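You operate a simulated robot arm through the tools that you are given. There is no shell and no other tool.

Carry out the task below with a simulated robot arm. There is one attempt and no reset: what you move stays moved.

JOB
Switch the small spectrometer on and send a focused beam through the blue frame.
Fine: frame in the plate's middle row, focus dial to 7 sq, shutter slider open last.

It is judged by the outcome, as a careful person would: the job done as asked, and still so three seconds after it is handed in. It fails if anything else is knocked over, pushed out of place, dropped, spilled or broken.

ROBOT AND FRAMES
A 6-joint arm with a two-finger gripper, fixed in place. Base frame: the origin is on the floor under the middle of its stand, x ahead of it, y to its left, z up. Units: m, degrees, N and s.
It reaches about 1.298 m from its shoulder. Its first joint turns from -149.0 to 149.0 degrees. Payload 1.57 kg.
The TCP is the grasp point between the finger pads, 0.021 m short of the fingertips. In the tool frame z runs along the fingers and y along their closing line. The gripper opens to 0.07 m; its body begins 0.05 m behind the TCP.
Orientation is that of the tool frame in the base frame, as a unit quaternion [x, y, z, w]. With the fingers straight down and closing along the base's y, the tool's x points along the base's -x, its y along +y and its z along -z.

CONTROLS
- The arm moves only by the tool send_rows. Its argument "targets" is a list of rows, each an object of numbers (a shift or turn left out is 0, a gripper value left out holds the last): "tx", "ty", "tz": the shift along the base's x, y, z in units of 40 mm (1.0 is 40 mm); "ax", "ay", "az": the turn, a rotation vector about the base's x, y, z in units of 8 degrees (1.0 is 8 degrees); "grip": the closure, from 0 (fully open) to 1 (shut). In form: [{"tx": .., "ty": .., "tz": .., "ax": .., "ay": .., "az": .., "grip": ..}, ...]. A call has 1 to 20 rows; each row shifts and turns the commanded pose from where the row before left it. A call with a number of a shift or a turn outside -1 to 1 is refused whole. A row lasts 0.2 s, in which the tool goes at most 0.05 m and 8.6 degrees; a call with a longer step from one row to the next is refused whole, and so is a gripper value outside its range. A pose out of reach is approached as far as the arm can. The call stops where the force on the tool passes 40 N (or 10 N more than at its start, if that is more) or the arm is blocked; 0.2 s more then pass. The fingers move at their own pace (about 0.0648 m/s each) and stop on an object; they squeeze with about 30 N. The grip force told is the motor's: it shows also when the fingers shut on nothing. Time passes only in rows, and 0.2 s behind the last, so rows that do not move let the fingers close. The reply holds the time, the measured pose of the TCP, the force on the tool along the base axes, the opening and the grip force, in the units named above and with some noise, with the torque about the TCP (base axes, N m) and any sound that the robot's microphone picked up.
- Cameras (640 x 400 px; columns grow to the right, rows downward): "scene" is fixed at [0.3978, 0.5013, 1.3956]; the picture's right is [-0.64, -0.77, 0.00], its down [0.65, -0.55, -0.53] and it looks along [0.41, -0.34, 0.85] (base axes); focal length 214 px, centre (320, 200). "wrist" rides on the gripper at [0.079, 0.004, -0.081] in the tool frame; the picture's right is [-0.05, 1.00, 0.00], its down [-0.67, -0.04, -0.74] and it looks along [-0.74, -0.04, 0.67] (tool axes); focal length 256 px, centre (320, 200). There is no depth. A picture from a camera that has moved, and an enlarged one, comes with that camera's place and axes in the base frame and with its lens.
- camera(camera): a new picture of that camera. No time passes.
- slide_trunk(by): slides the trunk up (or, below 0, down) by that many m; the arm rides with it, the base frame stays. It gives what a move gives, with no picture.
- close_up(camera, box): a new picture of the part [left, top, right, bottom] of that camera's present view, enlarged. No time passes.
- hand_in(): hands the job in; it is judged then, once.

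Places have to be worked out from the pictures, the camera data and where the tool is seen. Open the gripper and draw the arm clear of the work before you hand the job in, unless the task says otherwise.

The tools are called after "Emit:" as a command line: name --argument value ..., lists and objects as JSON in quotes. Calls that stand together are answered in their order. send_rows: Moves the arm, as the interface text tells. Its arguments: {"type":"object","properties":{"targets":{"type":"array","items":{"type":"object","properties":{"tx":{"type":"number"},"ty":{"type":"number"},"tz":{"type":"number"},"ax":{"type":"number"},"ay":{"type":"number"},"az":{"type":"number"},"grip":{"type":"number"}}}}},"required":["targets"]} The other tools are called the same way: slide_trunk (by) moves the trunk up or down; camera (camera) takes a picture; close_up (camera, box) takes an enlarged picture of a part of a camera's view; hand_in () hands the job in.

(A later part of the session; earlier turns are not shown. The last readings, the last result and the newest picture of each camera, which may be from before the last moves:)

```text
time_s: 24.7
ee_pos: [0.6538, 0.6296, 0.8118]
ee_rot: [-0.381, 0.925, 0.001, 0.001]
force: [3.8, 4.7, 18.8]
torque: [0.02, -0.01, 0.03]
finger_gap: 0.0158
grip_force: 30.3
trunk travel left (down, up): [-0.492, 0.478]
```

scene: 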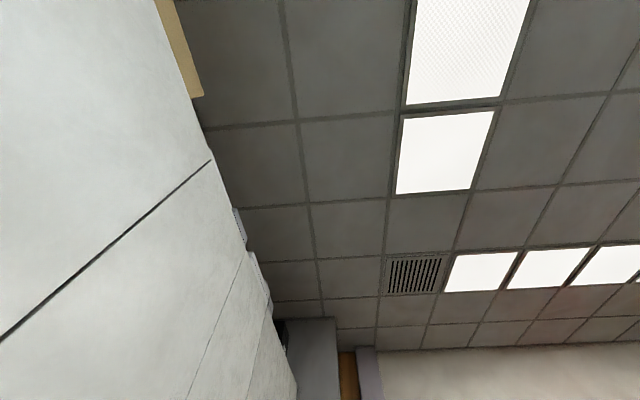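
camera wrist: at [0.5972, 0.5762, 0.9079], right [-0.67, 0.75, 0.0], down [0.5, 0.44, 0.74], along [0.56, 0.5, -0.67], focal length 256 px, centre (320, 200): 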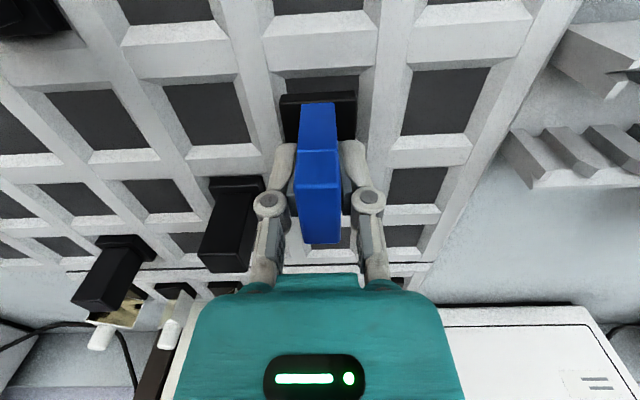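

The base is seated (19 N upward). I ease off 1 mm and open the fingers.

Emit:
slide_trunk --by 0.001

Emit:
send_rows --targets '[{"grip": 0.7}, {"grip": 0.5}, {"grip": 0.25}, {"grip": 0}, {}, {}, {}]'

Emit:
camera --camera "wrist"

Emit:
close_up --camera "wrist" --box '[220, 60, 420, 260]'

```text
time_s: 25.2
ee_pos: [0.6539, 0.6286, 0.8124]
ee_rot: [-0.382, 0.924, 0.0, 0.0]
force: [2.0, 3.6, 9.5]
torque: [0.12, -0.09, -0.01]
finger_gap: 0.0155
grip_force: 29.7
trunk travel left (down, up): [-0.493, 0.477]
```

```text
time_s: 26.8
ee_pos: [0.6539, 0.6294, 0.8109]
ee_rot: [-0.381, 0.924, 0.0, 0.0]
force: [-0.5, 0.5, -0.6]
torque: [0.01, -0.03, 0.01]
finger_gap: 0.0699
grip_force: 0.1
trunk travel left (down, up): [-0.493, 0.477]
```

```text
taken
camera wrist: at [0.5963, 0.577, 0.8924], right [-0.67, 0.75, 0.0], down [0.5, 0.44, 0.74], along [0.56, 0.5, -0.67], focal length 256 px, centre (320, 200)
```

wrist: 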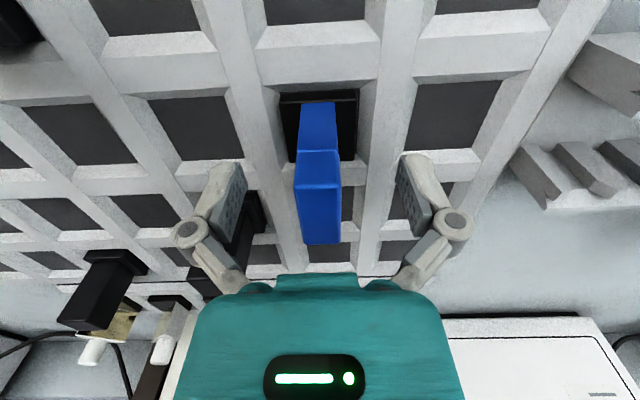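

```text
2.00 times, centred on (320, 160) of wrist
camera zoom: at [0.5963, 0.577, 0.8924], right [-0.67, 0.75, 0.0], down [0.5, 0.44, 0.74], along [0.56, 0.5, -0.67], focal length 512 px, centre (320, 280)
```

zoom: 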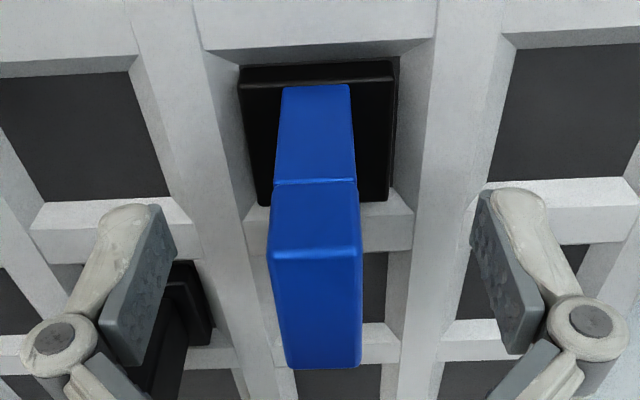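

The frame stands upright and free in row 3, column 2. I raise the trunk 0.15 m straight up, then travel to the spectrometer at that height.

Emit:
slide_trunk --by 0.15

Emit:
send_rows --targets '[{"tx": -0.48, "ty": 0.244}, {"tx": -0.96, "ty": 0.4875}, {"tx": -0.96, "ty": 0.4875}, {"tx": -0.96, "ty": 0.4875}, {"tx": -0.96, "ty": 0.4875}, {"tx": -0.96, "ty": 0.4875}, {"tx": -0.96, "ty": 0.4875}, {"tx": -0.96, "ty": 0.4875}, {"tx": -0.48, "ty": 0.244}, {}]'

Emit:
camera --camera "wrist"

```text
time_s: 28.6
ee_pos: [0.6536, 0.629, 0.961]
ee_rot: [-0.38, 0.925, 0.001, 0.0]
force: [-0.6, 0.4, -0.4]
torque: [-0.01, 0.0, 0.03]
finger_gap: 0.0698
grip_force: 0.1
trunk travel left (down, up): [-0.643, 0.327]
```

```text
time_s: 30.8
ee_pos: [0.3467, 0.7869, 0.9612]
ee_rot: [-0.381, 0.924, -0.001, 0.0]
force: [-1.7, -0.4, 0.1]
torque: [0.02, 0.0, -0.01]
finger_gap: 0.07
grip_force: 0.0
trunk travel left (down, up): [-0.643, 0.327]
```

```text
taken
camera wrist: at [0.2878, 0.7345, 1.0424], right [-0.67, 0.75, 0.0], down [0.5, 0.44, 0.74], along [0.56, 0.5, -0.67], focal length 256 px, centre (320, 200)
```

wrist: 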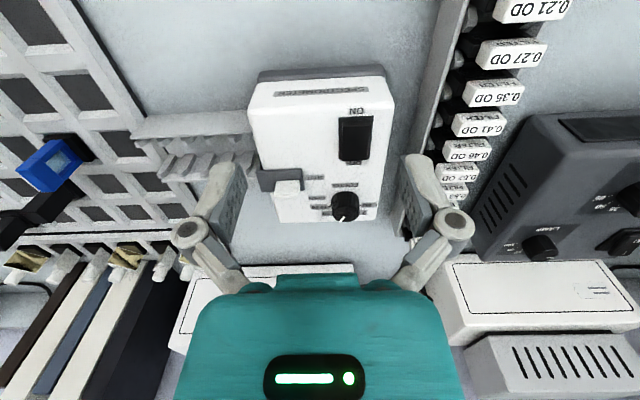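

Emit:
close_up --camera "wrist" --box '[310, 90, 400, 230]'

Emit:
close_up --camera "wrist" --box '[240, 140, 380, 230]'

Emit:
close_up --camera "wrist" --box '[0, 100, 160, 260]'

```text
2.86 times, centred on (355, 160) of wrist
camera zoom: at [0.2878, 0.7345, 1.0424], right [-0.67, 0.75, 0.0], down [0.5, 0.44, 0.74], along [0.56, 0.5, -0.67], focal length 731 px, centre (220, 314)
```

zoom: 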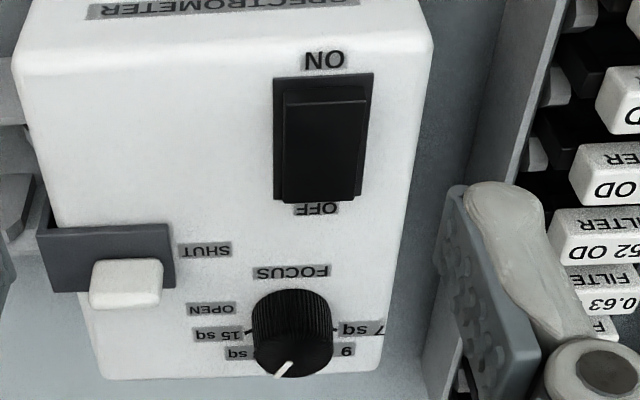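

```text
4.44 times, centred on (310, 185) of wrist
camera zoom: at [0.2878, 0.7345, 1.0424], right [-0.67, 0.75, 0.0], down [0.5, 0.44, 0.74], along [0.56, 0.5, -0.67], focal length 1138 px, centre (364, 267)
```

zoom: 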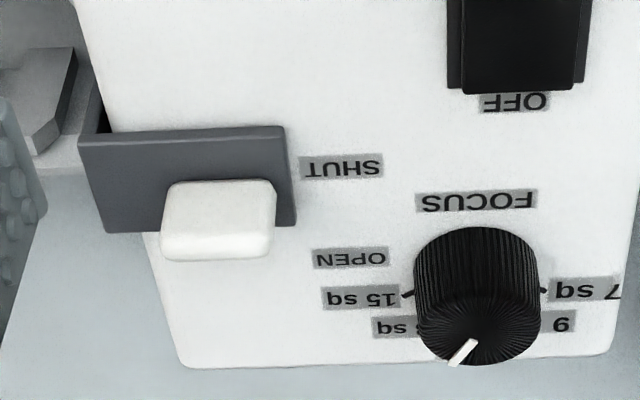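

```text
2.50 times, centred on (80, 180) of wrist
camera zoom: at [0.2878, 0.7345, 1.0424], right [-0.67, 0.75, 0.0], down [0.5, 0.44, 0.74], along [0.56, 0.5, -0.67], focal length 640 px, centre (920, 250)
```

zoom: 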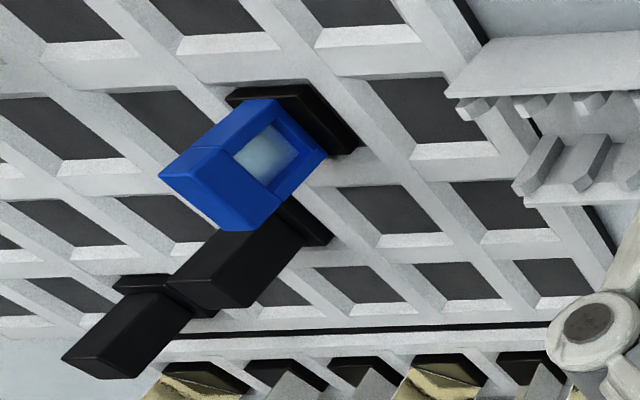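

The window of the frame lies in line with the rail channel. The rocker's ON end is at about n≈0.845, e≈-0.340 (x≈0.359, y≈0.840), raised to about z≈0.853. I close the fingers, move over that end, and lower partway to check.

Emit:
send_rows --targets '[{"tx": 0.156, "ty": 0.66, "grip": 0.5}, {"tx": 0.156, "ty": 0.655, "grip": 1}, {}, {}, {}, {}]'

Emit:
slide_trunk --by -0.06

Emit:
camera --camera "wrist"

Emit:
close_up --camera "wrist" --box '[240, 60, 400, 220]'

```text
time_s: 32.2
ee_pos: [0.36, 0.8369, 0.9608]
ee_rot: [-0.381, 0.925, 0.0, 0.002]
force: [0.3, 0.8, 0.3]
torque: [-0.02, 0.04, 0.03]
finger_gap: 0.0001
grip_force: 28.2
trunk travel left (down, up): [-0.643, 0.327]
```

```text
time_s: 33.2
ee_pos: [0.3588, 0.837, 0.9]
ee_rot: [-0.381, 0.924, -0.001, 0.0]
force: [-0.3, 0.0, -0.2]
torque: [-0.01, 0.02, 0.0]
finger_gap: 0.0
grip_force: 28.3
trunk travel left (down, up): [-0.583, 0.387]
```

```text
taken
camera wrist: at [0.3007, 0.7849, 0.9825], right [-0.67, 0.75, 0.0], down [0.5, 0.44, 0.74], along [0.56, 0.5, -0.67], focal length 256 px, centre (320, 200)
```

wrist: 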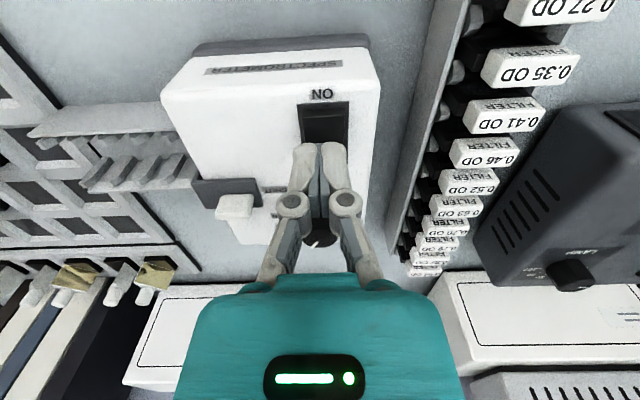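

```text
2.50 times, centred on (320, 140) of wrist
camera zoom: at [0.3007, 0.7849, 0.9825], right [-0.67, 0.75, 0.0], down [0.5, 0.44, 0.74], along [0.56, 0.5, -0.67], focal length 640 px, centre (320, 350)
```

zoom: 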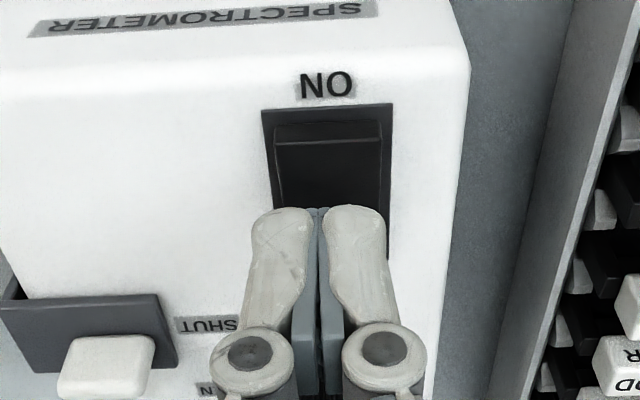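

The fingertips are right above the ON end (tip z≈0.879, contact expected near 0.853). I lower 22 mm and read the force.

Emit:
slide_trunk --by -0.022

Emit:
close_up --camera "wrist" --box '[240, 60, 400, 220]'

```text
time_s: 33.9
ee_pos: [0.3584, 0.8375, 0.8787]
ee_rot: [-0.381, 0.925, 0.0, 0.0]
force: [0.0, -0.5, -0.4]
torque: [-0.02, 0.01, -0.02]
finger_gap: 0.0001
grip_force: 29.3
trunk travel left (down, up): [-0.561, 0.409]
```

```text
2.50 times, centred on (320, 140) of wrist
camera zoom: at [0.3007, 0.785, 0.9605], right [-0.67, 0.75, 0.0], down [0.5, 0.44, 0.74], along [0.56, 0.5, -0.67], focal length 640 px, centre (320, 350)
```

zoom: 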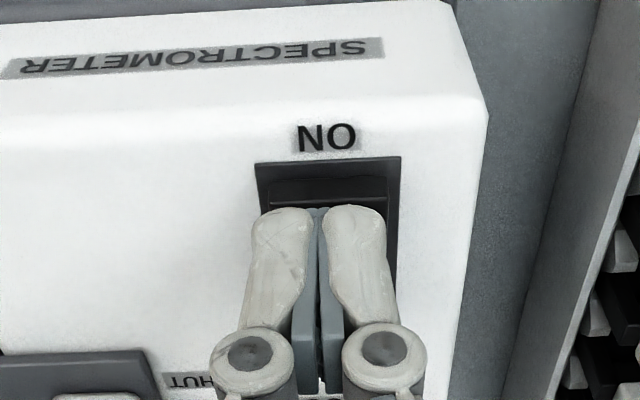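

The tips hover just above the rocker's raised end. I press down in small steps.

Emit:
slide_trunk --by -0.004

Emit:
slide_trunk --by -0.002

Emit:
close_up --camera "wrist" --box '[240, 60, 400, 220]'

```text
time_s: 34.4
ee_pos: [0.3591, 0.8366, 0.8768]
ee_rot: [-0.381, 0.925, 0.0, 0.001]
force: [0.5, 1.2, 0.5]
torque: [-0.02, 0.04, 0.0]
finger_gap: 0.006
grip_force: 28.4
trunk travel left (down, up): [-0.557, 0.413]
```

```text
time_s: 34.9
ee_pos: [0.3596, 0.8374, 0.8743]
ee_rot: [-0.381, 0.925, 0.0, 0.0]
force: [0.8, 0.2, 0.5]
torque: [-0.03, 0.0, 0.0]
finger_gap: 0.0
grip_force: 28.6
trunk travel left (down, up): [-0.555, 0.415]
```

```text
2.50 times, centred on (320, 140) of wrist
camera zoom: at [0.3007, 0.7851, 0.9544], right [-0.67, 0.75, 0.0], down [0.5, 0.44, 0.74], along [0.56, 0.5, -0.67], focal length 640 px, centre (320, 350)
```

zoom: 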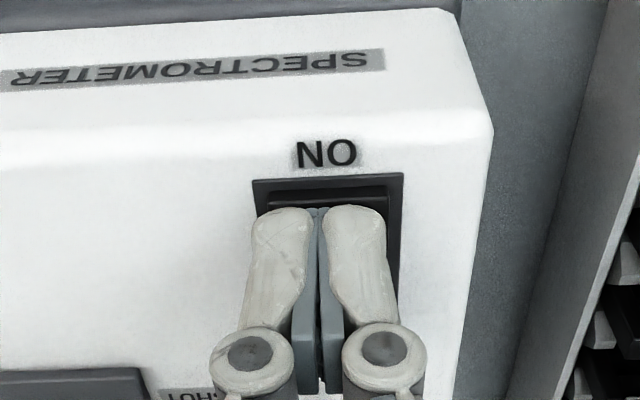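

Still only about 0.5 N, so contact is not established yet. I press a little further, 3 mm.

Emit:
slide_trunk --by -0.003

Emit:
close_up --camera "wrist" --box '[240, 60, 400, 220]'

```text
time_s: 35.4
ee_pos: [0.3594, 0.8369, 0.8722]
ee_rot: [-0.381, 0.925, 0.001, 0.001]
force: [4.6, 9.7, 28.8]
torque: [0.34, -0.27, 0.03]
finger_gap: 0.006
grip_force: 29.0
trunk travel left (down, up): [-0.552, 0.418]
```

```text
2.50 times, centred on (320, 140) of wrist
camera zoom: at [0.3005, 0.7846, 0.9532], right [-0.67, 0.75, 0.0], down [0.5, 0.44, 0.75], along [0.56, 0.5, -0.66], focal length 640 px, centre (320, 350)
```

zoom: 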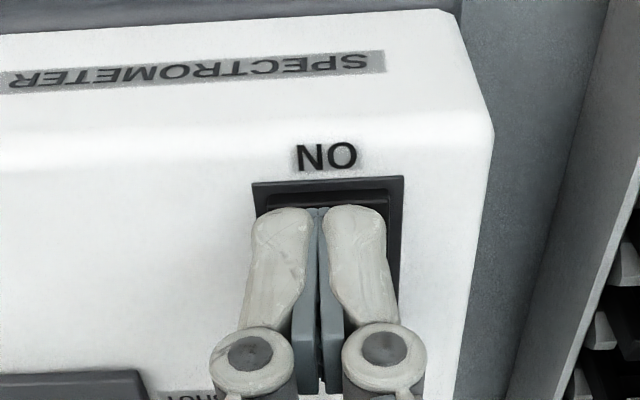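

Force rose to 29 N but no click was reported. I lift 25 mm to see whether the rocker has changed state.

Emit:
slide_trunk --by 0.03

Emit:
close_up --camera "wrist" --box '[240, 60, 400, 220]'

```text
time_s: 36.2
ee_pos: [0.3593, 0.8364, 0.9]
ee_rot: [-0.381, 0.925, 0.0, 0.0]
force: [0.3, -0.4, -0.9]
torque: [0.0, 0.03, 0.02]
finger_gap: 0.0003
grip_force: 29.0
trunk travel left (down, up): [-0.582, 0.388]
```

```text
2.50 times, centred on (320, 140) of wrist
camera zoom: at [0.3007, 0.7851, 0.9813], right [-0.67, 0.75, 0.0], down [0.5, 0.44, 0.74], along [0.56, 0.5, -0.67], focal length 640 px, centre (320, 350)
```

zoom: 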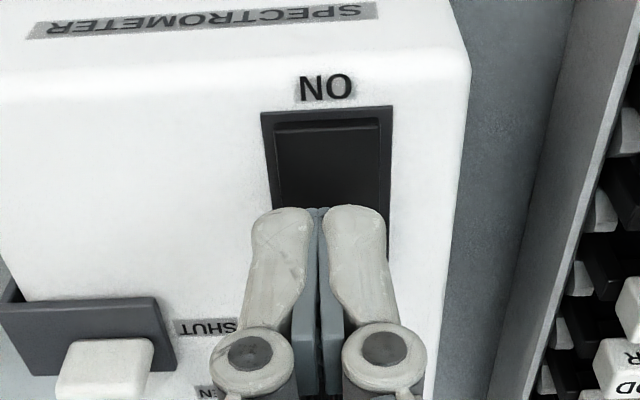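

The rocker's ON end now sits lower than before (its front face has nearly vanished), so it seems to have flipped. I back away 80 mm and look at it and the dial again.

Emit:
slide_trunk --by 0.06

Emit:
send_rows --targets '[{"tx": -0.5, "ty": -0.5, "grip": 0.5}, {"tx": -0.5, "ty": -0.5, "grip": 0}, {"tx": -0.4, "ty": -0.4}, {}, {}]'

Emit:
close_up --camera "wrist" --box '[260, 60, 400, 220]'

Emit:
camera --camera "wrist"

```text
time_s: 37.2
ee_pos: [0.36, 0.8364, 0.9599]
ee_rot: [-0.381, 0.925, 0.0, 0.0]
force: [0.0, 0.2, -0.7]
torque: [0.02, -0.03, 0.01]
finger_gap: 0.0002
grip_force: 28.4
trunk travel left (down, up): [-0.642, 0.328]
```

```text
time_s: 38.4
ee_pos: [0.3024, 0.7824, 0.9595]
ee_rot: [-0.381, 0.925, 0.001, 0.001]
force: [-0.3, 0.1, -0.2]
torque: [-0.03, 0.0, 0.01]
finger_gap: 0.07
grip_force: 0.0
trunk travel left (down, up): [-0.642, 0.328]
```

```text
2.50 times, centred on (330, 140) of wrist
camera zoom: at [0.2446, 0.7304, 1.0414], right [-0.67, 0.75, 0.0], down [0.5, 0.44, 0.74], along [0.56, 0.5, -0.67], focal length 640 px, centre (295, 350)
```

zoom: 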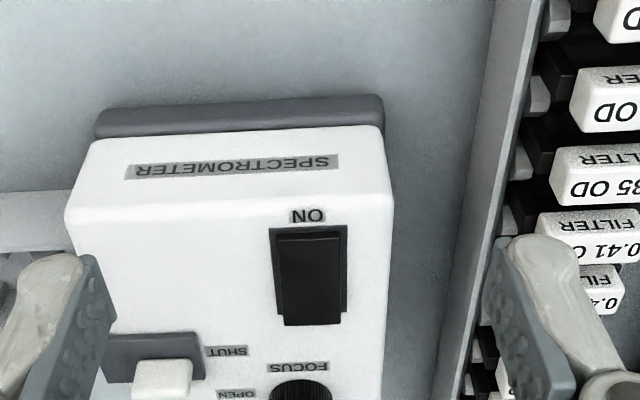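

```text
taken
camera wrist: at [0.2446, 0.7304, 1.0414], right [-0.67, 0.75, 0.0], down [0.5, 0.44, 0.74], along [0.56, 0.5, -0.67], focal length 256 px, centre (320, 200)
```

wrist: 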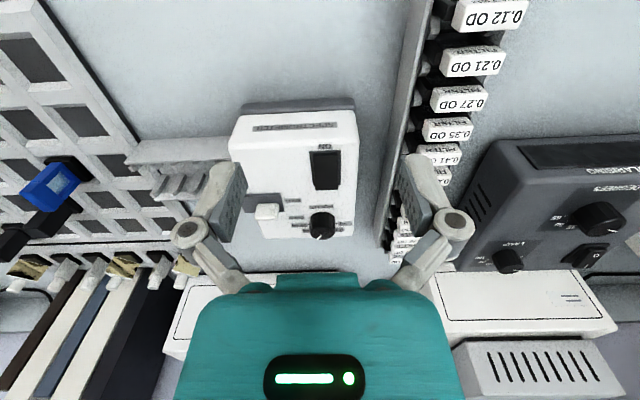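

The OFF end now stands up and hides its label, so the switch is ON. For the dial I need a second viewing direction and a start angle for a 90° turn, so I turn the tool to yaw 0 while moving near the dial at this height.

Emit:
send_rows --targets '[{"tx": 0.2, "ty": 0.3, "az": -0.5}, {"tx": 0.365, "ty": 0.511, "az": -0.934}, {"tx": 0.365, "ty": 0.511, "az": -0.934}, {"tx": 0.365, "ty": 0.511, "az": -0.934}, {"tx": 0.365, "ty": 0.511, "az": -0.934}, {"tx": 0.365, "ty": 0.511, "az": -0.934}, {"tx": 0.165, "ty": 0.21, "az": -0.43}, {}]'

Emit:
camera --camera "wrist"

Emit:
close_up --camera "wrist" --box '[260, 70, 400, 210]'

```text
time_s: 40.2
ee_pos: [0.3909, 0.904, 0.9604]
ee_rot: [0.001, 1.0, 0.0, 0.0]
force: [0.0, 0.8, -0.3]
torque: [0.0, 0.0, -0.02]
finger_gap: 0.07
grip_force: 0.1
trunk travel left (down, up): [-0.642, 0.328]
```

```text
taken
camera wrist: at [0.3127, 0.909, 1.0414], right [0.05, 1.0, 0.0], down [0.67, -0.04, 0.74], along [0.74, -0.04, -0.67], focal length 256 px, centre (320, 200)
```

wrist: 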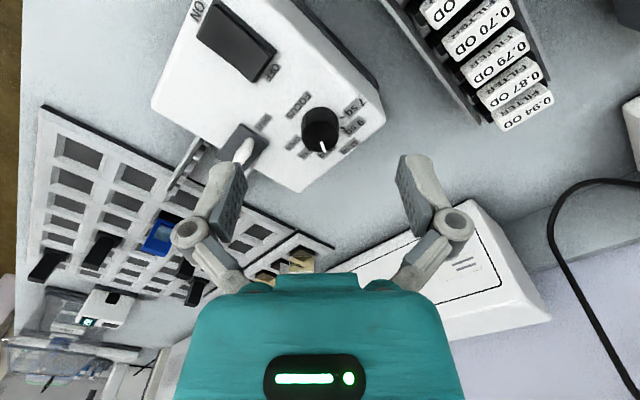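

```text
2.86 times, centred on (330, 140) of wrist
camera zoom: at [0.3127, 0.909, 1.0414], right [0.05, 1.0, 0.0], down [0.67, -0.04, 0.74], along [0.74, -0.04, -0.67], focal length 731 px, centre (291, 371)
```

zoom: 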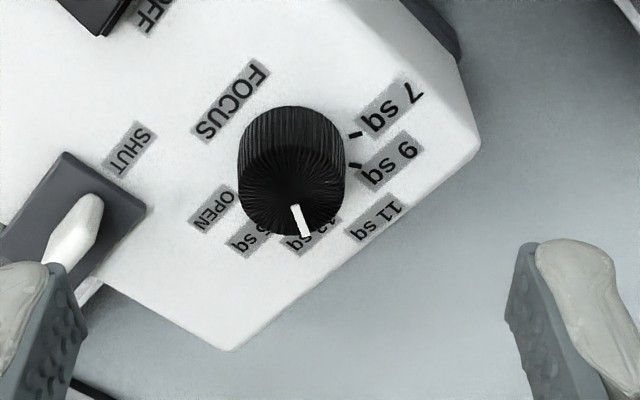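

The picture now shows the pointer at "13 sq", with marks 30° apart: 7 sq is 90° counter-clockwise from there. The dial is centred at about (0.435, 0.903), radius 16 mm, top z≈0.861. I move over it, narrow the opening to about 45 mm, and lower partway.

Emit:
send_rows --targets '[{"tx": 0.54, "ty": -0.025, "grip": 0.35}, {"tx": 0.54, "ty": -0.025, "grip": 0.35}, {}, {}, {}]'

Emit:
slide_trunk --by -0.06

Emit:
close_up --camera "wrist" --box '[220, 60, 420, 220]'

```text
time_s: 41.4
ee_pos: [0.4339, 0.9026, 0.9614]
ee_rot: [0.0, 1.0, 0.0, 0.001]
force: [0.7, -0.2, -1.3]
torque: [0.01, 0.0, 0.04]
finger_gap: 0.0456
grip_force: 0.0
trunk travel left (down, up): [-0.642, 0.328]
```

```text
time_s: 42.4
ee_pos: [0.4343, 0.9014, 0.9003]
ee_rot: [0.0, 1.0, 0.001, 0.001]
force: [-0.8, -0.1, 0.2]
torque: [0.0, -0.03, 0.0]
finger_gap: 0.0454
grip_force: 0.0
trunk travel left (down, up): [-0.582, 0.388]
```

```text
2.50 times, centred on (320, 140) of wrist
camera zoom: at [0.3557, 0.9074, 0.9815], right [0.05, 1.0, 0.0], down [0.67, -0.04, 0.74], along [0.74, -0.04, -0.67], focal length 640 px, centre (320, 350)
```

zoom: 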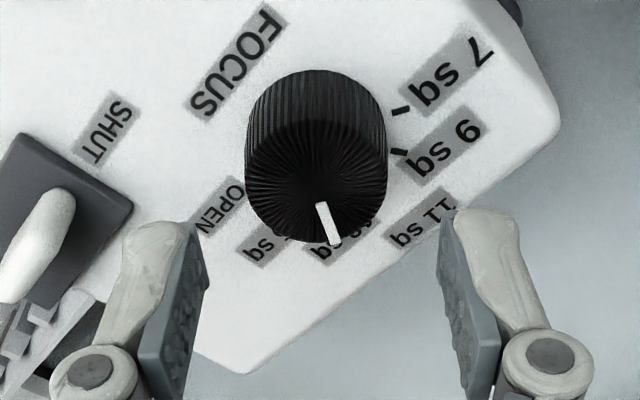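

The knob lies between the fingers, about 1 mm left of the axis. I correct that and lower to the grip height, tips about 6 mm above the panel.

Emit:
send_rows --targets '[{"ty": -0.025}, {}]'

Emit:
slide_trunk --by -0.029

Emit:
camera --camera "wrist"

Emit:
close_up --camera "wrist" --box '[220, 80, 420, 240]'

```text
time_s: 43.0
ee_pos: [0.434, 0.9016, 0.8995]
ee_rot: [0.0, 1.0, 0.0, 0.0]
force: [-0.2, 0.5, -0.1]
torque: [0.0, -0.02, 0.0]
finger_gap: 0.0451
grip_force: 0.0
trunk travel left (down, up): [-0.582, 0.388]
```

```text
time_s: 43.7
ee_pos: [0.4335, 0.9022, 0.8712]
ee_rot: [0.0, 1.0, 0.0, -0.001]
force: [-0.1, 0.8, 0.1]
torque: [-0.02, 0.0, 0.03]
finger_gap: 0.0456
grip_force: 0.1
trunk travel left (down, up): [-0.553, 0.417]
```

```text
taken
camera wrist: at [0.3555, 0.9066, 0.9525], right [0.05, 1.0, 0.0], down [0.67, -0.04, 0.74], along [0.74, -0.04, -0.67], focal length 256 px, centre (320, 200)
```

wrist: 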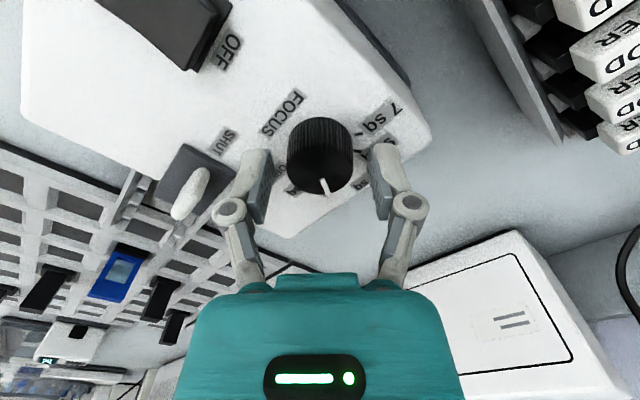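

```text
2.50 times, centred on (320, 160) of wrist
camera zoom: at [0.3555, 0.9066, 0.9525], right [0.05, 1.0, 0.0], down [0.67, -0.04, 0.74], along [0.74, -0.04, -0.67], focal length 640 px, centre (320, 300)
```

zoom: 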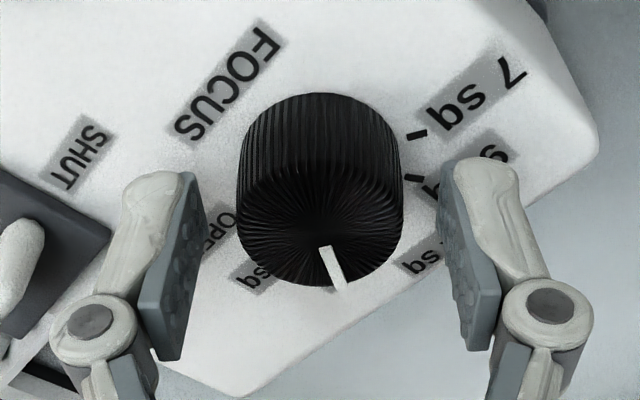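

The fingers stand on either side of the knob, centred on it. I close on it.

Emit:
send_rows --targets '[{"grip": 0.5}, {"grip": 0.7}, {"grip": 1}, {"grip": 1}, {"grip": 1}]'

Emit:
close_up --camera "wrist" --box '[220, 80, 420, 240]'

```text
time_s: 44.9
ee_pos: [0.4341, 0.9014, 0.8718]
ee_rot: [0.0, 1.0, -0.001, 0.0]
force: [0.8, 0.3, 1.0]
torque: [-0.08, 0.06, 0.01]
finger_gap: 0.0311
grip_force: 31.7
trunk travel left (down, up): [-0.553, 0.417]
```

```text
2.50 times, centred on (320, 160) of wrist
camera zoom: at [0.3555, 0.9067, 0.9525], right [0.05, 1.0, 0.0], down [0.67, -0.04, 0.74], along [0.74, -0.04, -0.67], focal length 640 px, centre (320, 300)
```

zoom: 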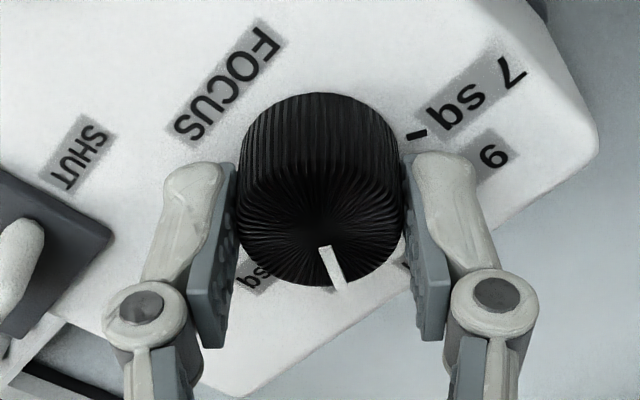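

The knob is gripped (gap 31 mm). I turn it 30° counter-clockwise first and check that it follows.

Emit:
send_rows --targets '[{"az": 0.5}, {"az": 0.75}, {"az": 0.75}, {"az": 0.75}, {"az": 0.75}, {"az": 0.25}, {}]'

Emit:
close_up --camera "wrist" --box '[220, 80, 420, 240]'

```text
time_s: 46.5
ee_pos: [0.4333, 0.9018, 0.8715]
ee_rot: [-0.26, 0.966, 0.0, 0.0]
force: [1.5, 13.1, 9.1]
torque: [0.02, 0.59, -0.04]
finger_gap: 0.0307
grip_force: 32.1
trunk travel left (down, up): [-0.553, 0.417]
```

```text
2.50 times, centred on (320, 160) of wrist
camera zoom: at [0.3638, 0.8671, 0.9524], right [-0.45, 0.89, 0.0], down [0.59, 0.3, 0.75], along [0.66, 0.34, -0.67], focal length 640 px, centre (320, 300)
```

zoom: 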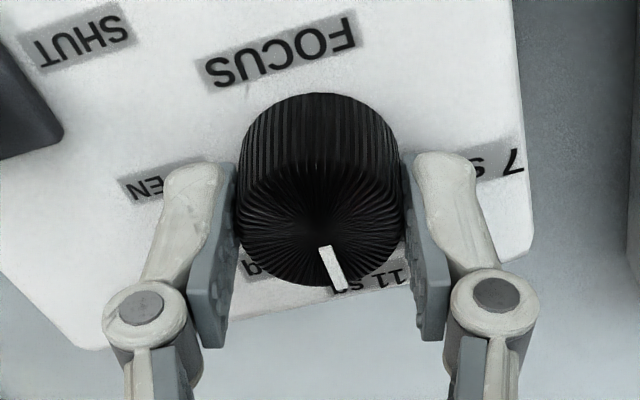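

The knob follows; the pointer is now at 11. Side force is modest (13 N), so I turn another 30°.

Emit:
send_rows --targets '[{"az": 0.5}, {"az": 0.75}, {"az": 0.75}, {"az": 0.75}, {"az": 0.75}, {"az": 0.25}, {}]'

Emit:
close_up --camera "wrist" --box '[220, 80, 420, 240]'

```text
time_s: 48.1
ee_pos: [0.4329, 0.9015, 0.8713]
ee_rot: [-0.501, 0.866, 0.0, 0.0]
force: [-2.4, 21.7, 12.4]
torque: [0.43, 0.01, 0.0]
finger_gap: 0.0306
grip_force: 32.1
trunk travel left (down, up): [-0.553, 0.417]
```

```text
2.50 times, centred on (320, 160) of wrist
camera zoom: at [0.3905, 0.8366, 0.9522], right [-0.84, 0.54, 0.0], down [0.36, 0.56, 0.75], along [0.41, 0.63, -0.67], focal length 640 px, centre (320, 300)
```

zoom: 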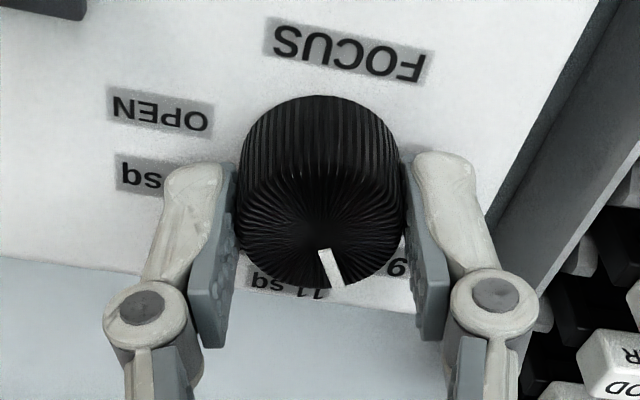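

The pointer is now near 9. The side force grew to 22 N along +y, which means my axis is about 1 mm off, so I shift slightly along +y while turning the last 30°.

Emit:
send_rows --targets '[{"ty": 0.03}, {}, {"az": 0.5}, {"az": 0.75}, {"az": 0.75}, {"az": 0.75}, {"az": 0.75}, {"az": 0.25}, {}]'

Emit:
close_up --camera "wrist" --box '[220, 80, 420, 240]'

Emit:
camera --camera "wrist"

```text
time_s: 50.1
ee_pos: [0.4312, 0.9024, 0.8721]
ee_rot: [0.708, -0.706, 0.0, 0.001]
force: [-13.3, 1.1, -4.4]
torque: [0.25, 0.29, 0.03]
finger_gap: 0.0306
grip_force: 31.8
trunk travel left (down, up): [-0.553, 0.417]
```

```text
2.50 times, centred on (320, 160) of wrist
camera zoom: at [0.4291, 0.8244, 0.9525], right [-1.0, 0.05, 0.0], down [0.03, 0.67, 0.74], along [0.04, 0.74, -0.67], focal length 640 px, centre (320, 300)
```

zoom: 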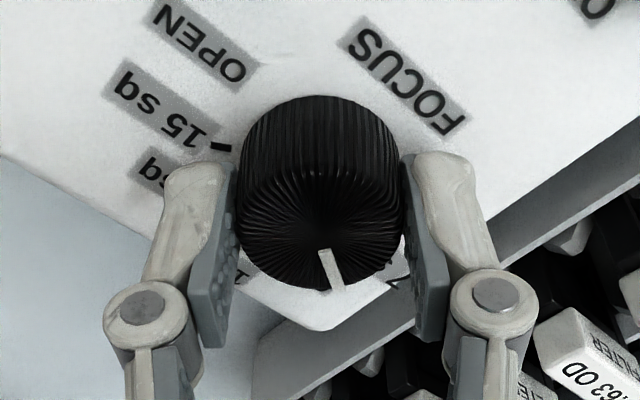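

```text
taken
camera wrist: at [0.4291, 0.8244, 0.9525], right [-1.0, 0.05, 0.0], down [0.03, 0.67, 0.74], along [0.04, 0.74, -0.67], focal length 256 px, centre (320, 200)
```

wrist: 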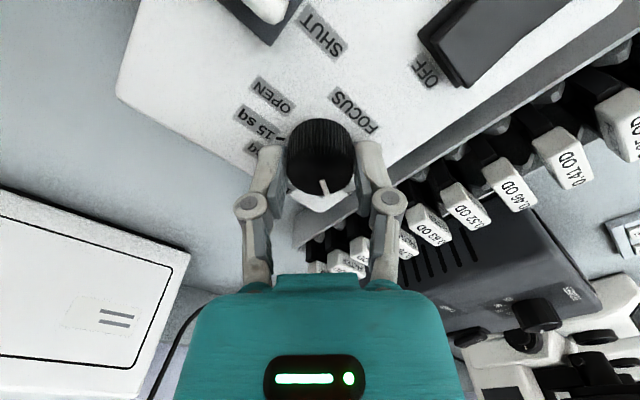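

The tool has turned a full 90°. I release the knob to about 45 mm, raise 60 mm, and check the pointer against the 7 sq mark.

Emit:
send_rows --targets '[{"grip": 0.7}, {"grip": 0.4}, {"grip": 0.35}, {}, {}]'

Emit:
slide_trunk --by 0.06

Emit:
close_up --camera "wrist" --box '[240, 60, 400, 200]'

```text
time_s: 51.3
ee_pos: [0.4337, 0.9033, 0.8712]
ee_rot: [-0.707, 0.707, 0.0, -0.001]
force: [0.0, -0.2, 0.3]
torque: [0.0, -0.02, 0.0]
finger_gap: 0.0458
grip_force: 0.1
trunk travel left (down, up): [-0.553, 0.417]
```

```text
time_s: 52.3
ee_pos: [0.4346, 0.9021, 0.9308]
ee_rot: [-0.707, 0.707, 0.0, 0.0]
force: [0.8, 0.4, 0.3]
torque: [-0.01, -0.01, 0.0]
finger_gap: 0.0455
grip_force: 0.0
trunk travel left (down, up): [-0.613, 0.357]
```

```text
2.86 times, centred on (320, 130) of wrist
camera zoom: at [0.4307, 0.8243, 1.0123], right [-1.0, 0.05, 0.0], down [0.04, 0.67, 0.74], along [0.04, 0.74, -0.67], focal length 731 px, centre (320, 400)
```

zoom: 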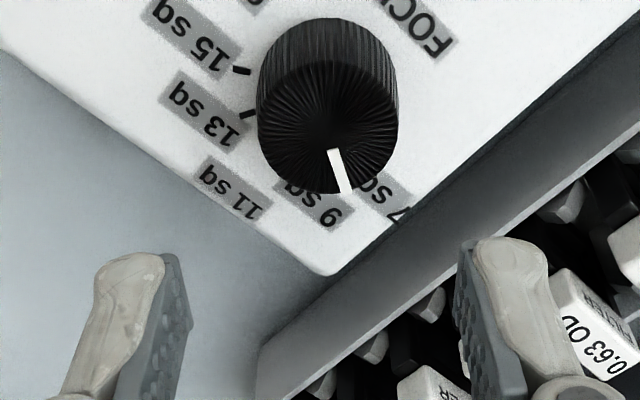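

The pointer turned 90° and should now be on 7 sq, though the knob's height hides the mark from here. I go back to yaw 45° in front of the panel to verify the dial and look at the slider.

Emit:
slide_trunk --by 0.03

Emit:
send_rows --targets '[{"tx": -0.2, "ty": -0.25, "az": -0.5}, {"tx": -0.3375, "ty": -0.518, "az": -0.94}, {"tx": -0.3375, "ty": -0.518, "az": -0.94}, {"tx": -0.3375, "ty": -0.518, "az": -0.94}, {"tx": -0.3375, "ty": -0.518, "az": -0.94}, {"tx": -0.3375, "ty": -0.518, "az": -0.94}, {"tx": -0.14, "ty": -0.27, "az": -0.43}, {}]'

Emit:
camera --camera "wrist"

Emit:
close_up --camera "wrist" --box '[240, 120, 390, 230]'

```text
time_s: 53.1
ee_pos: [0.4343, 0.9034, 0.9613]
ee_rot: [-0.707, 0.707, -0.001, 0.0]
force: [-0.2, 0.2, -1.3]
torque: [-0.01, 0.01, -0.01]
finger_gap: 0.0455
grip_force: 0.1
trunk travel left (down, up): [-0.643, 0.327]
```

```text
time_s: 54.9
ee_pos: [0.3537, 0.7781, 0.9624]
ee_rot: [-0.382, 0.924, 0.0, 0.0]
force: [-0.8, 0.1, -1.0]
torque: [-0.03, -0.01, 0.02]
finger_gap: 0.0455
grip_force: 0.1
trunk travel left (down, up): [-0.643, 0.327]
```

```text
taken
camera wrist: at [0.2952, 0.7256, 1.0424], right [-0.67, 0.74, 0.0], down [0.5, 0.45, 0.74], along [0.56, 0.5, -0.67], focal length 256 px, centre (320, 200)
```

wrist: 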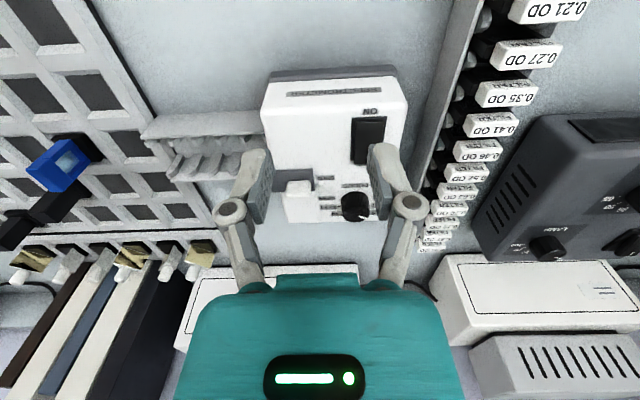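

```text
3.64 times, centred on (315, 175) of wrist
camera zoom: at [0.2952, 0.7256, 1.0424], right [-0.67, 0.74, 0.0], down [0.5, 0.45, 0.74], along [0.56, 0.5, -0.67], focal length 931 px, centre (338, 291)
```

zoom: 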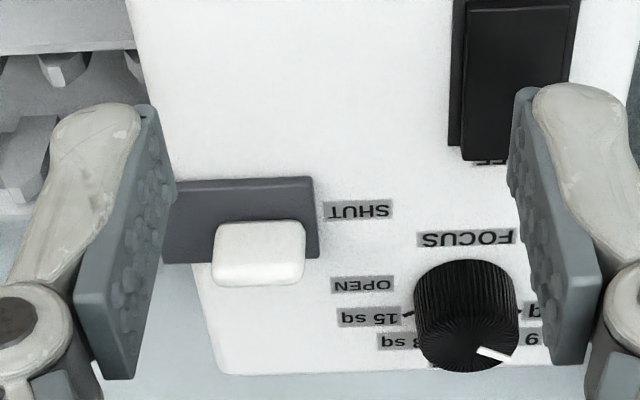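

The pointer now points to the 7 sq side. I enlarge the dial further, opening the fingers fully to clear the view.

Emit:
send_rows --targets '[{"grip": 0}, {}, {}]'

Emit:
close_up --camera "wrist" --box '[325, 170, 405, 230]'

```text
time_s: 55.7
ee_pos: [0.3532, 0.7783, 0.9618]
ee_rot: [-0.383, 0.924, 0.0, 0.0]
force: [-0.2, -0.2, -0.3]
torque: [0.0, 0.0, 0.03]
finger_gap: 0.07
grip_force: 0.0
trunk travel left (down, up): [-0.643, 0.327]
```

```text
6.67 times, centred on (365, 200) of wrist
camera zoom: at [0.2954, 0.7257, 1.0424], right [-0.67, 0.74, 0.0], down [0.5, 0.45, 0.74], along [0.55, 0.5, -0.67], focal length 1707 px, centre (20, 200)
```

zoom: 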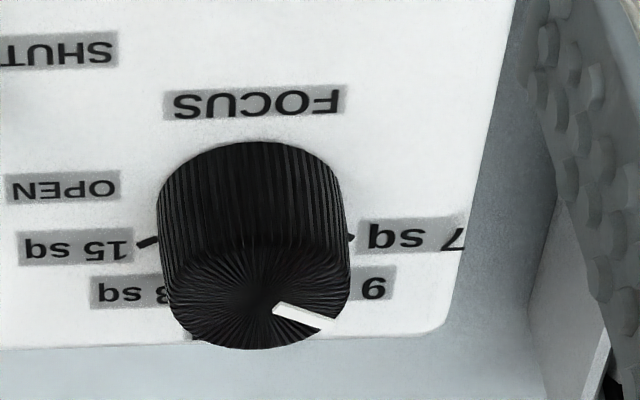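

The pointer measures 105° against a 7 sq mark at about 105°, so the dial is on 7 sq. Now the slider, whose knob is at e≈-0.272, n≈0.910–0.918 with its top at z≈0.862. I close the fingers, move in front of it on the robot side, and lower partway to check.

Emit:
send_rows --targets '[{"tx": 0.45, "ty": 0.2, "grip": 0.5}, {"tx": 0.9, "ty": 0.4, "grip": 1}, {"tx": 0.45, "ty": 0.2}, {}, {}, {}]'

Emit:
slide_trunk --by -0.055

Emit:
camera --camera "wrist"

Emit:
close_up --camera "wrist" --box '[240, 80, 400, 240]'

```text
time_s: 57.1
ee_pos: [0.4237, 0.8113, 0.9605]
ee_rot: [-0.382, 0.924, 0.001, 0.001]
force: [0.2, 0.0, 0.9]
torque: [0.03, -0.02, 0.0]
finger_gap: 0.0
grip_force: 28.9
trunk travel left (down, up): [-0.643, 0.327]
```

```text
time_s: 58.0
ee_pos: [0.4234, 0.8104, 0.9076]
ee_rot: [-0.383, 0.924, 0.0, 0.001]
force: [0.5, 0.3, 0.0]
torque: [0.0, 0.0, -0.01]
finger_gap: 0.0
grip_force: 28.8
trunk travel left (down, up): [-0.588, 0.382]
```

```text
taken
camera wrist: at [0.3659, 0.7584, 0.9875], right [-0.67, 0.74, 0.0], down [0.5, 0.45, 0.74], along [0.55, 0.5, -0.67], focal length 256 px, centre (320, 200)
```

wrist: 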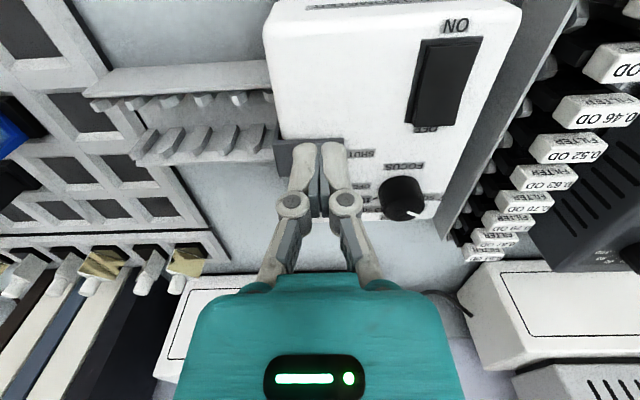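

```text
2.50 times, centred on (320, 160) of wrist
camera zoom: at [0.3659, 0.7584, 0.9875], right [-0.67, 0.74, 0.0], down [0.5, 0.45, 0.74], along [0.55, 0.5, -0.67], focal length 640 px, centre (320, 300)
```

zoom: 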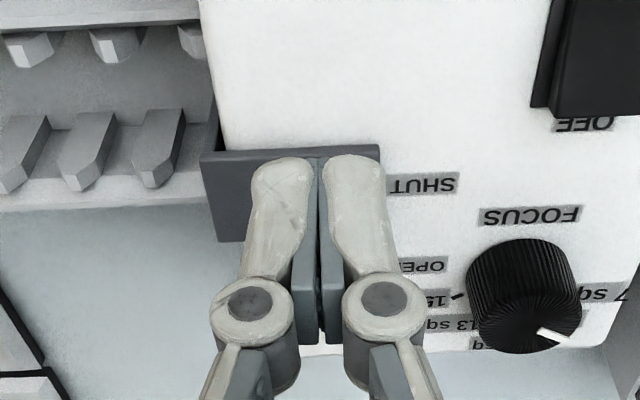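

The fingers are in line with the slider knob, which is hidden behind them. I lower 32 mm so the tips are about 11 mm above the panel and overlap the knob's height.

Emit:
slide_trunk --by -0.032

Emit:
camera --camera "wrist"

Emit:
close_up --camera "wrist" --box '[240, 80, 400, 240]'

```text
time_s: 58.8
ee_pos: [0.4242, 0.8109, 0.875]
ee_rot: [-0.383, 0.924, 0.0, 0.0]
force: [-0.3, -0.9, 1.4]
torque: [-0.01, 0.0, 0.02]
finger_gap: 0.0
grip_force: 28.8
trunk travel left (down, up): [-0.556, 0.414]
```

```text
taken
camera wrist: at [0.366, 0.7583, 0.9555], right [-0.67, 0.74, 0.0], down [0.5, 0.45, 0.74], along [0.55, 0.5, -0.67], focal length 256 px, centre (320, 200)
```

wrist: 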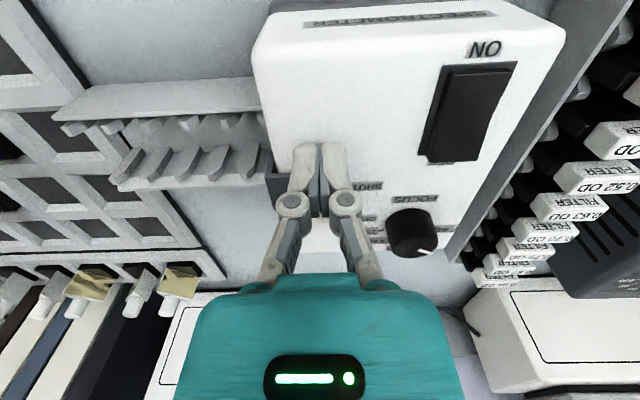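

```text
2.50 times, centred on (320, 160) of wrist
camera zoom: at [0.366, 0.7583, 0.9555], right [-0.67, 0.74, 0.0], down [0.5, 0.45, 0.74], along [0.55, 0.5, -0.67], focal length 640 px, centre (320, 300)
```

zoom: 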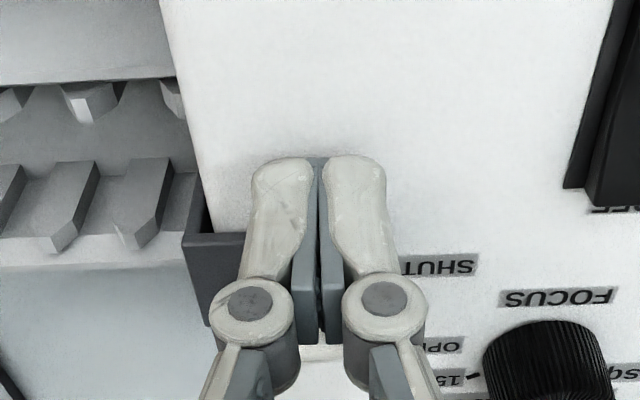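

The tips are down just in front of the slider plate with no contact. I push gently away from the robot along n, 10 mm per row, for 40 mm and check.

Emit:
send_rows --targets '[{"tx": 0.177, "ty": 0.177}, {"tx": 0.177, "ty": 0.177}, {"tx": 0.177, "ty": 0.177}, {"tx": 0.177, "ty": 0.177}, {}]'

Emit:
camera --camera "wrist"

Emit:
close_up --camera "wrist" --box '[220, 80, 420, 240]'

```text
time_s: 60.0
ee_pos: [0.4515, 0.8392, 0.8746]
ee_rot: [-0.384, 0.923, 0.0, 0.0]
force: [0.5, -0.4, -0.7]
torque: [-0.01, 0.0, 0.01]
finger_gap: 0.0
grip_force: 28.5
trunk travel left (down, up): [-0.556, 0.414]
```

```text
taken
camera wrist: at [0.3939, 0.7867, 0.9554], right [-0.67, 0.74, 0.0], down [0.5, 0.45, 0.74], along [0.55, 0.5, -0.67], focal length 256 px, centre (320, 200)
```

wrist: 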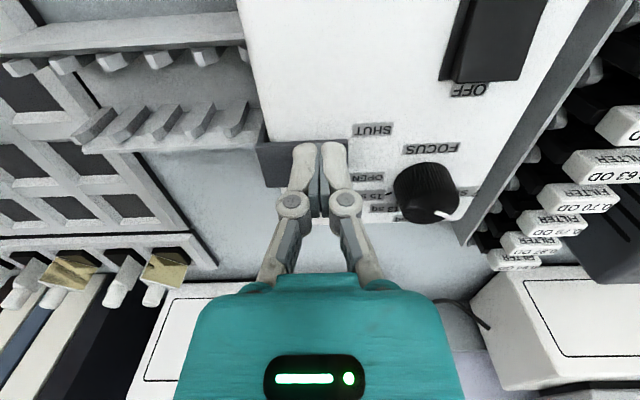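

```text
2.50 times, centred on (320, 160) of wrist
camera zoom: at [0.3939, 0.7867, 0.9554], right [-0.67, 0.74, 0.0], down [0.5, 0.45, 0.74], along [0.55, 0.5, -0.67], focal length 640 px, centre (320, 300)
```

zoom: 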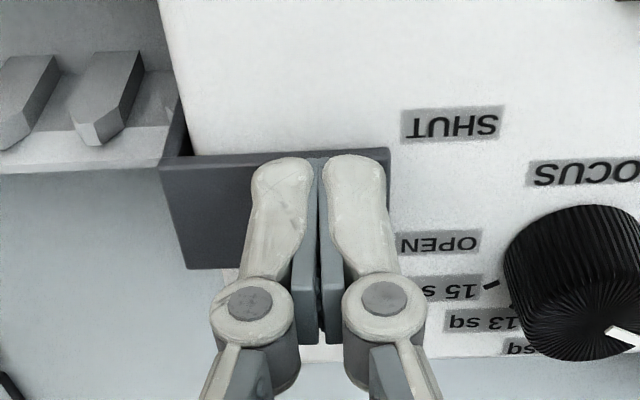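

The dark shutter plate is sliding with the push (its edge has moved about 16 mm past SHUT) and the force is negligible. I push another 12 mm in smaller rows.

Emit:
send_rows --targets '[{"tx": 0.106, "ty": 0.106}, {"tx": 0.106, "ty": 0.106}, {}]'

Emit:
close_up --camera "wrist" --box '[220, 80, 420, 240]'

```text
time_s: 60.8
ee_pos: [0.4622, 0.8459, 0.8743]
ee_rot: [-0.383, 0.924, 0.0, 0.001]
force: [0.4, 0.5, -0.3]
torque: [-0.02, -0.03, 0.03]
finger_gap: 0.0002
grip_force: 28.8
trunk travel left (down, up): [-0.556, 0.414]
```

```text
2.50 times, centred on (320, 160) of wrist
camera zoom: at [0.4031, 0.795, 0.9554], right [-0.67, 0.74, 0.0], down [0.5, 0.45, 0.74], along [0.55, 0.5, -0.67], focal length 640 px, centre (320, 300)
```

zoom: 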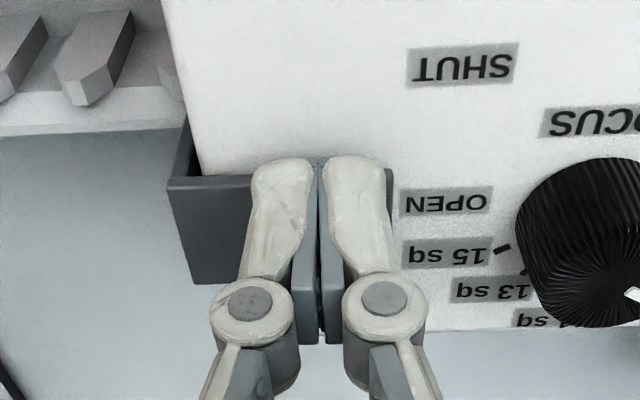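

The plate's edge now stands beside OPEN just as it stood beside SHUT before (about 32 mm moved). I push 4 mm more to feel for the end stop.

Emit:
send_rows --targets '[{"tx": 0.035, "ty": 0.035}, {"tx": 0.035, "ty": 0.035}, {}]'

Emit:
close_up --camera "wrist" --box '[220, 80, 420, 240]'

```text
time_s: 61.6
ee_pos: [0.4638, 0.8504, 0.8735]
ee_rot: [-0.382, 0.924, 0.0, -0.001]
force: [0.2, -0.4, -0.6]
torque: [0.0, -0.01, -0.05]
finger_gap: 0.0
grip_force: 29.0
trunk travel left (down, up): [-0.556, 0.414]
```

```text
2.50 times, centred on (320, 160) of wrist
camera zoom: at [0.4059, 0.7978, 0.9554], right [-0.67, 0.74, 0.0], down [0.5, 0.45, 0.74], along [0.55, 0.5, -0.67], focal length 640 px, centre (320, 300)
```

zoom: 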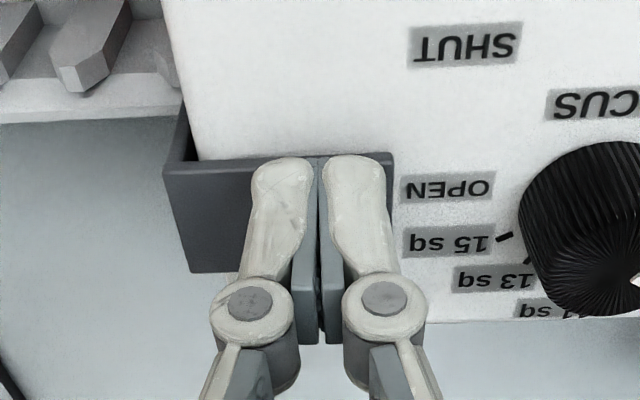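

The plate did not move further and there is no force, so the slider seems to have snapped to its open end ahead of the fingers. I push up to 8 mm more in small rows to confirm contact with a stopped knob.

Emit:
send_rows --targets '[{"tx": 0.035, "ty": 0.035}, {"tx": 0.035, "ty": 0.035}, {"tx": 0.035, "ty": 0.035}, {}]'

Emit:
close_up --camera "wrist" --box '[220, 80, 420, 240]'

```text
time_s: 62.6
ee_pos: [0.4663, 0.8515, 0.8757]
ee_rot: [-0.383, 0.924, -0.002, -0.002]
force: [-20.4, -25.0, -13.6]
torque: [-0.27, 0.3, -0.02]
finger_gap: 0.0059
grip_force: 28.2
trunk travel left (down, up): [-0.556, 0.414]
```

```text
2.50 times, centred on (320, 160) of wrist
camera zoom: at [0.4077, 0.8001, 0.9565], right [-0.67, 0.74, 0.0], down [0.5, 0.45, 0.74], along [0.55, 0.49, -0.67], focal length 640 px, centre (320, 300)
```

zoom: 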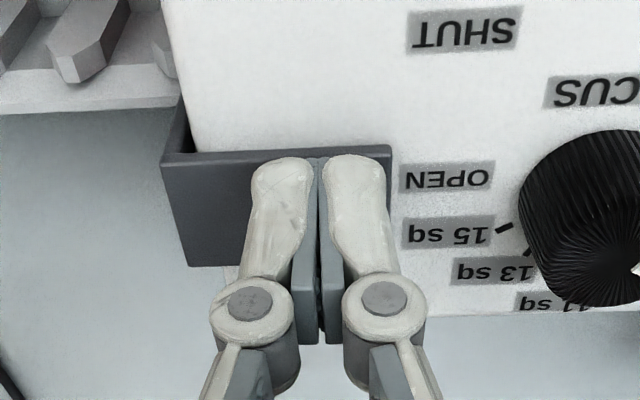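

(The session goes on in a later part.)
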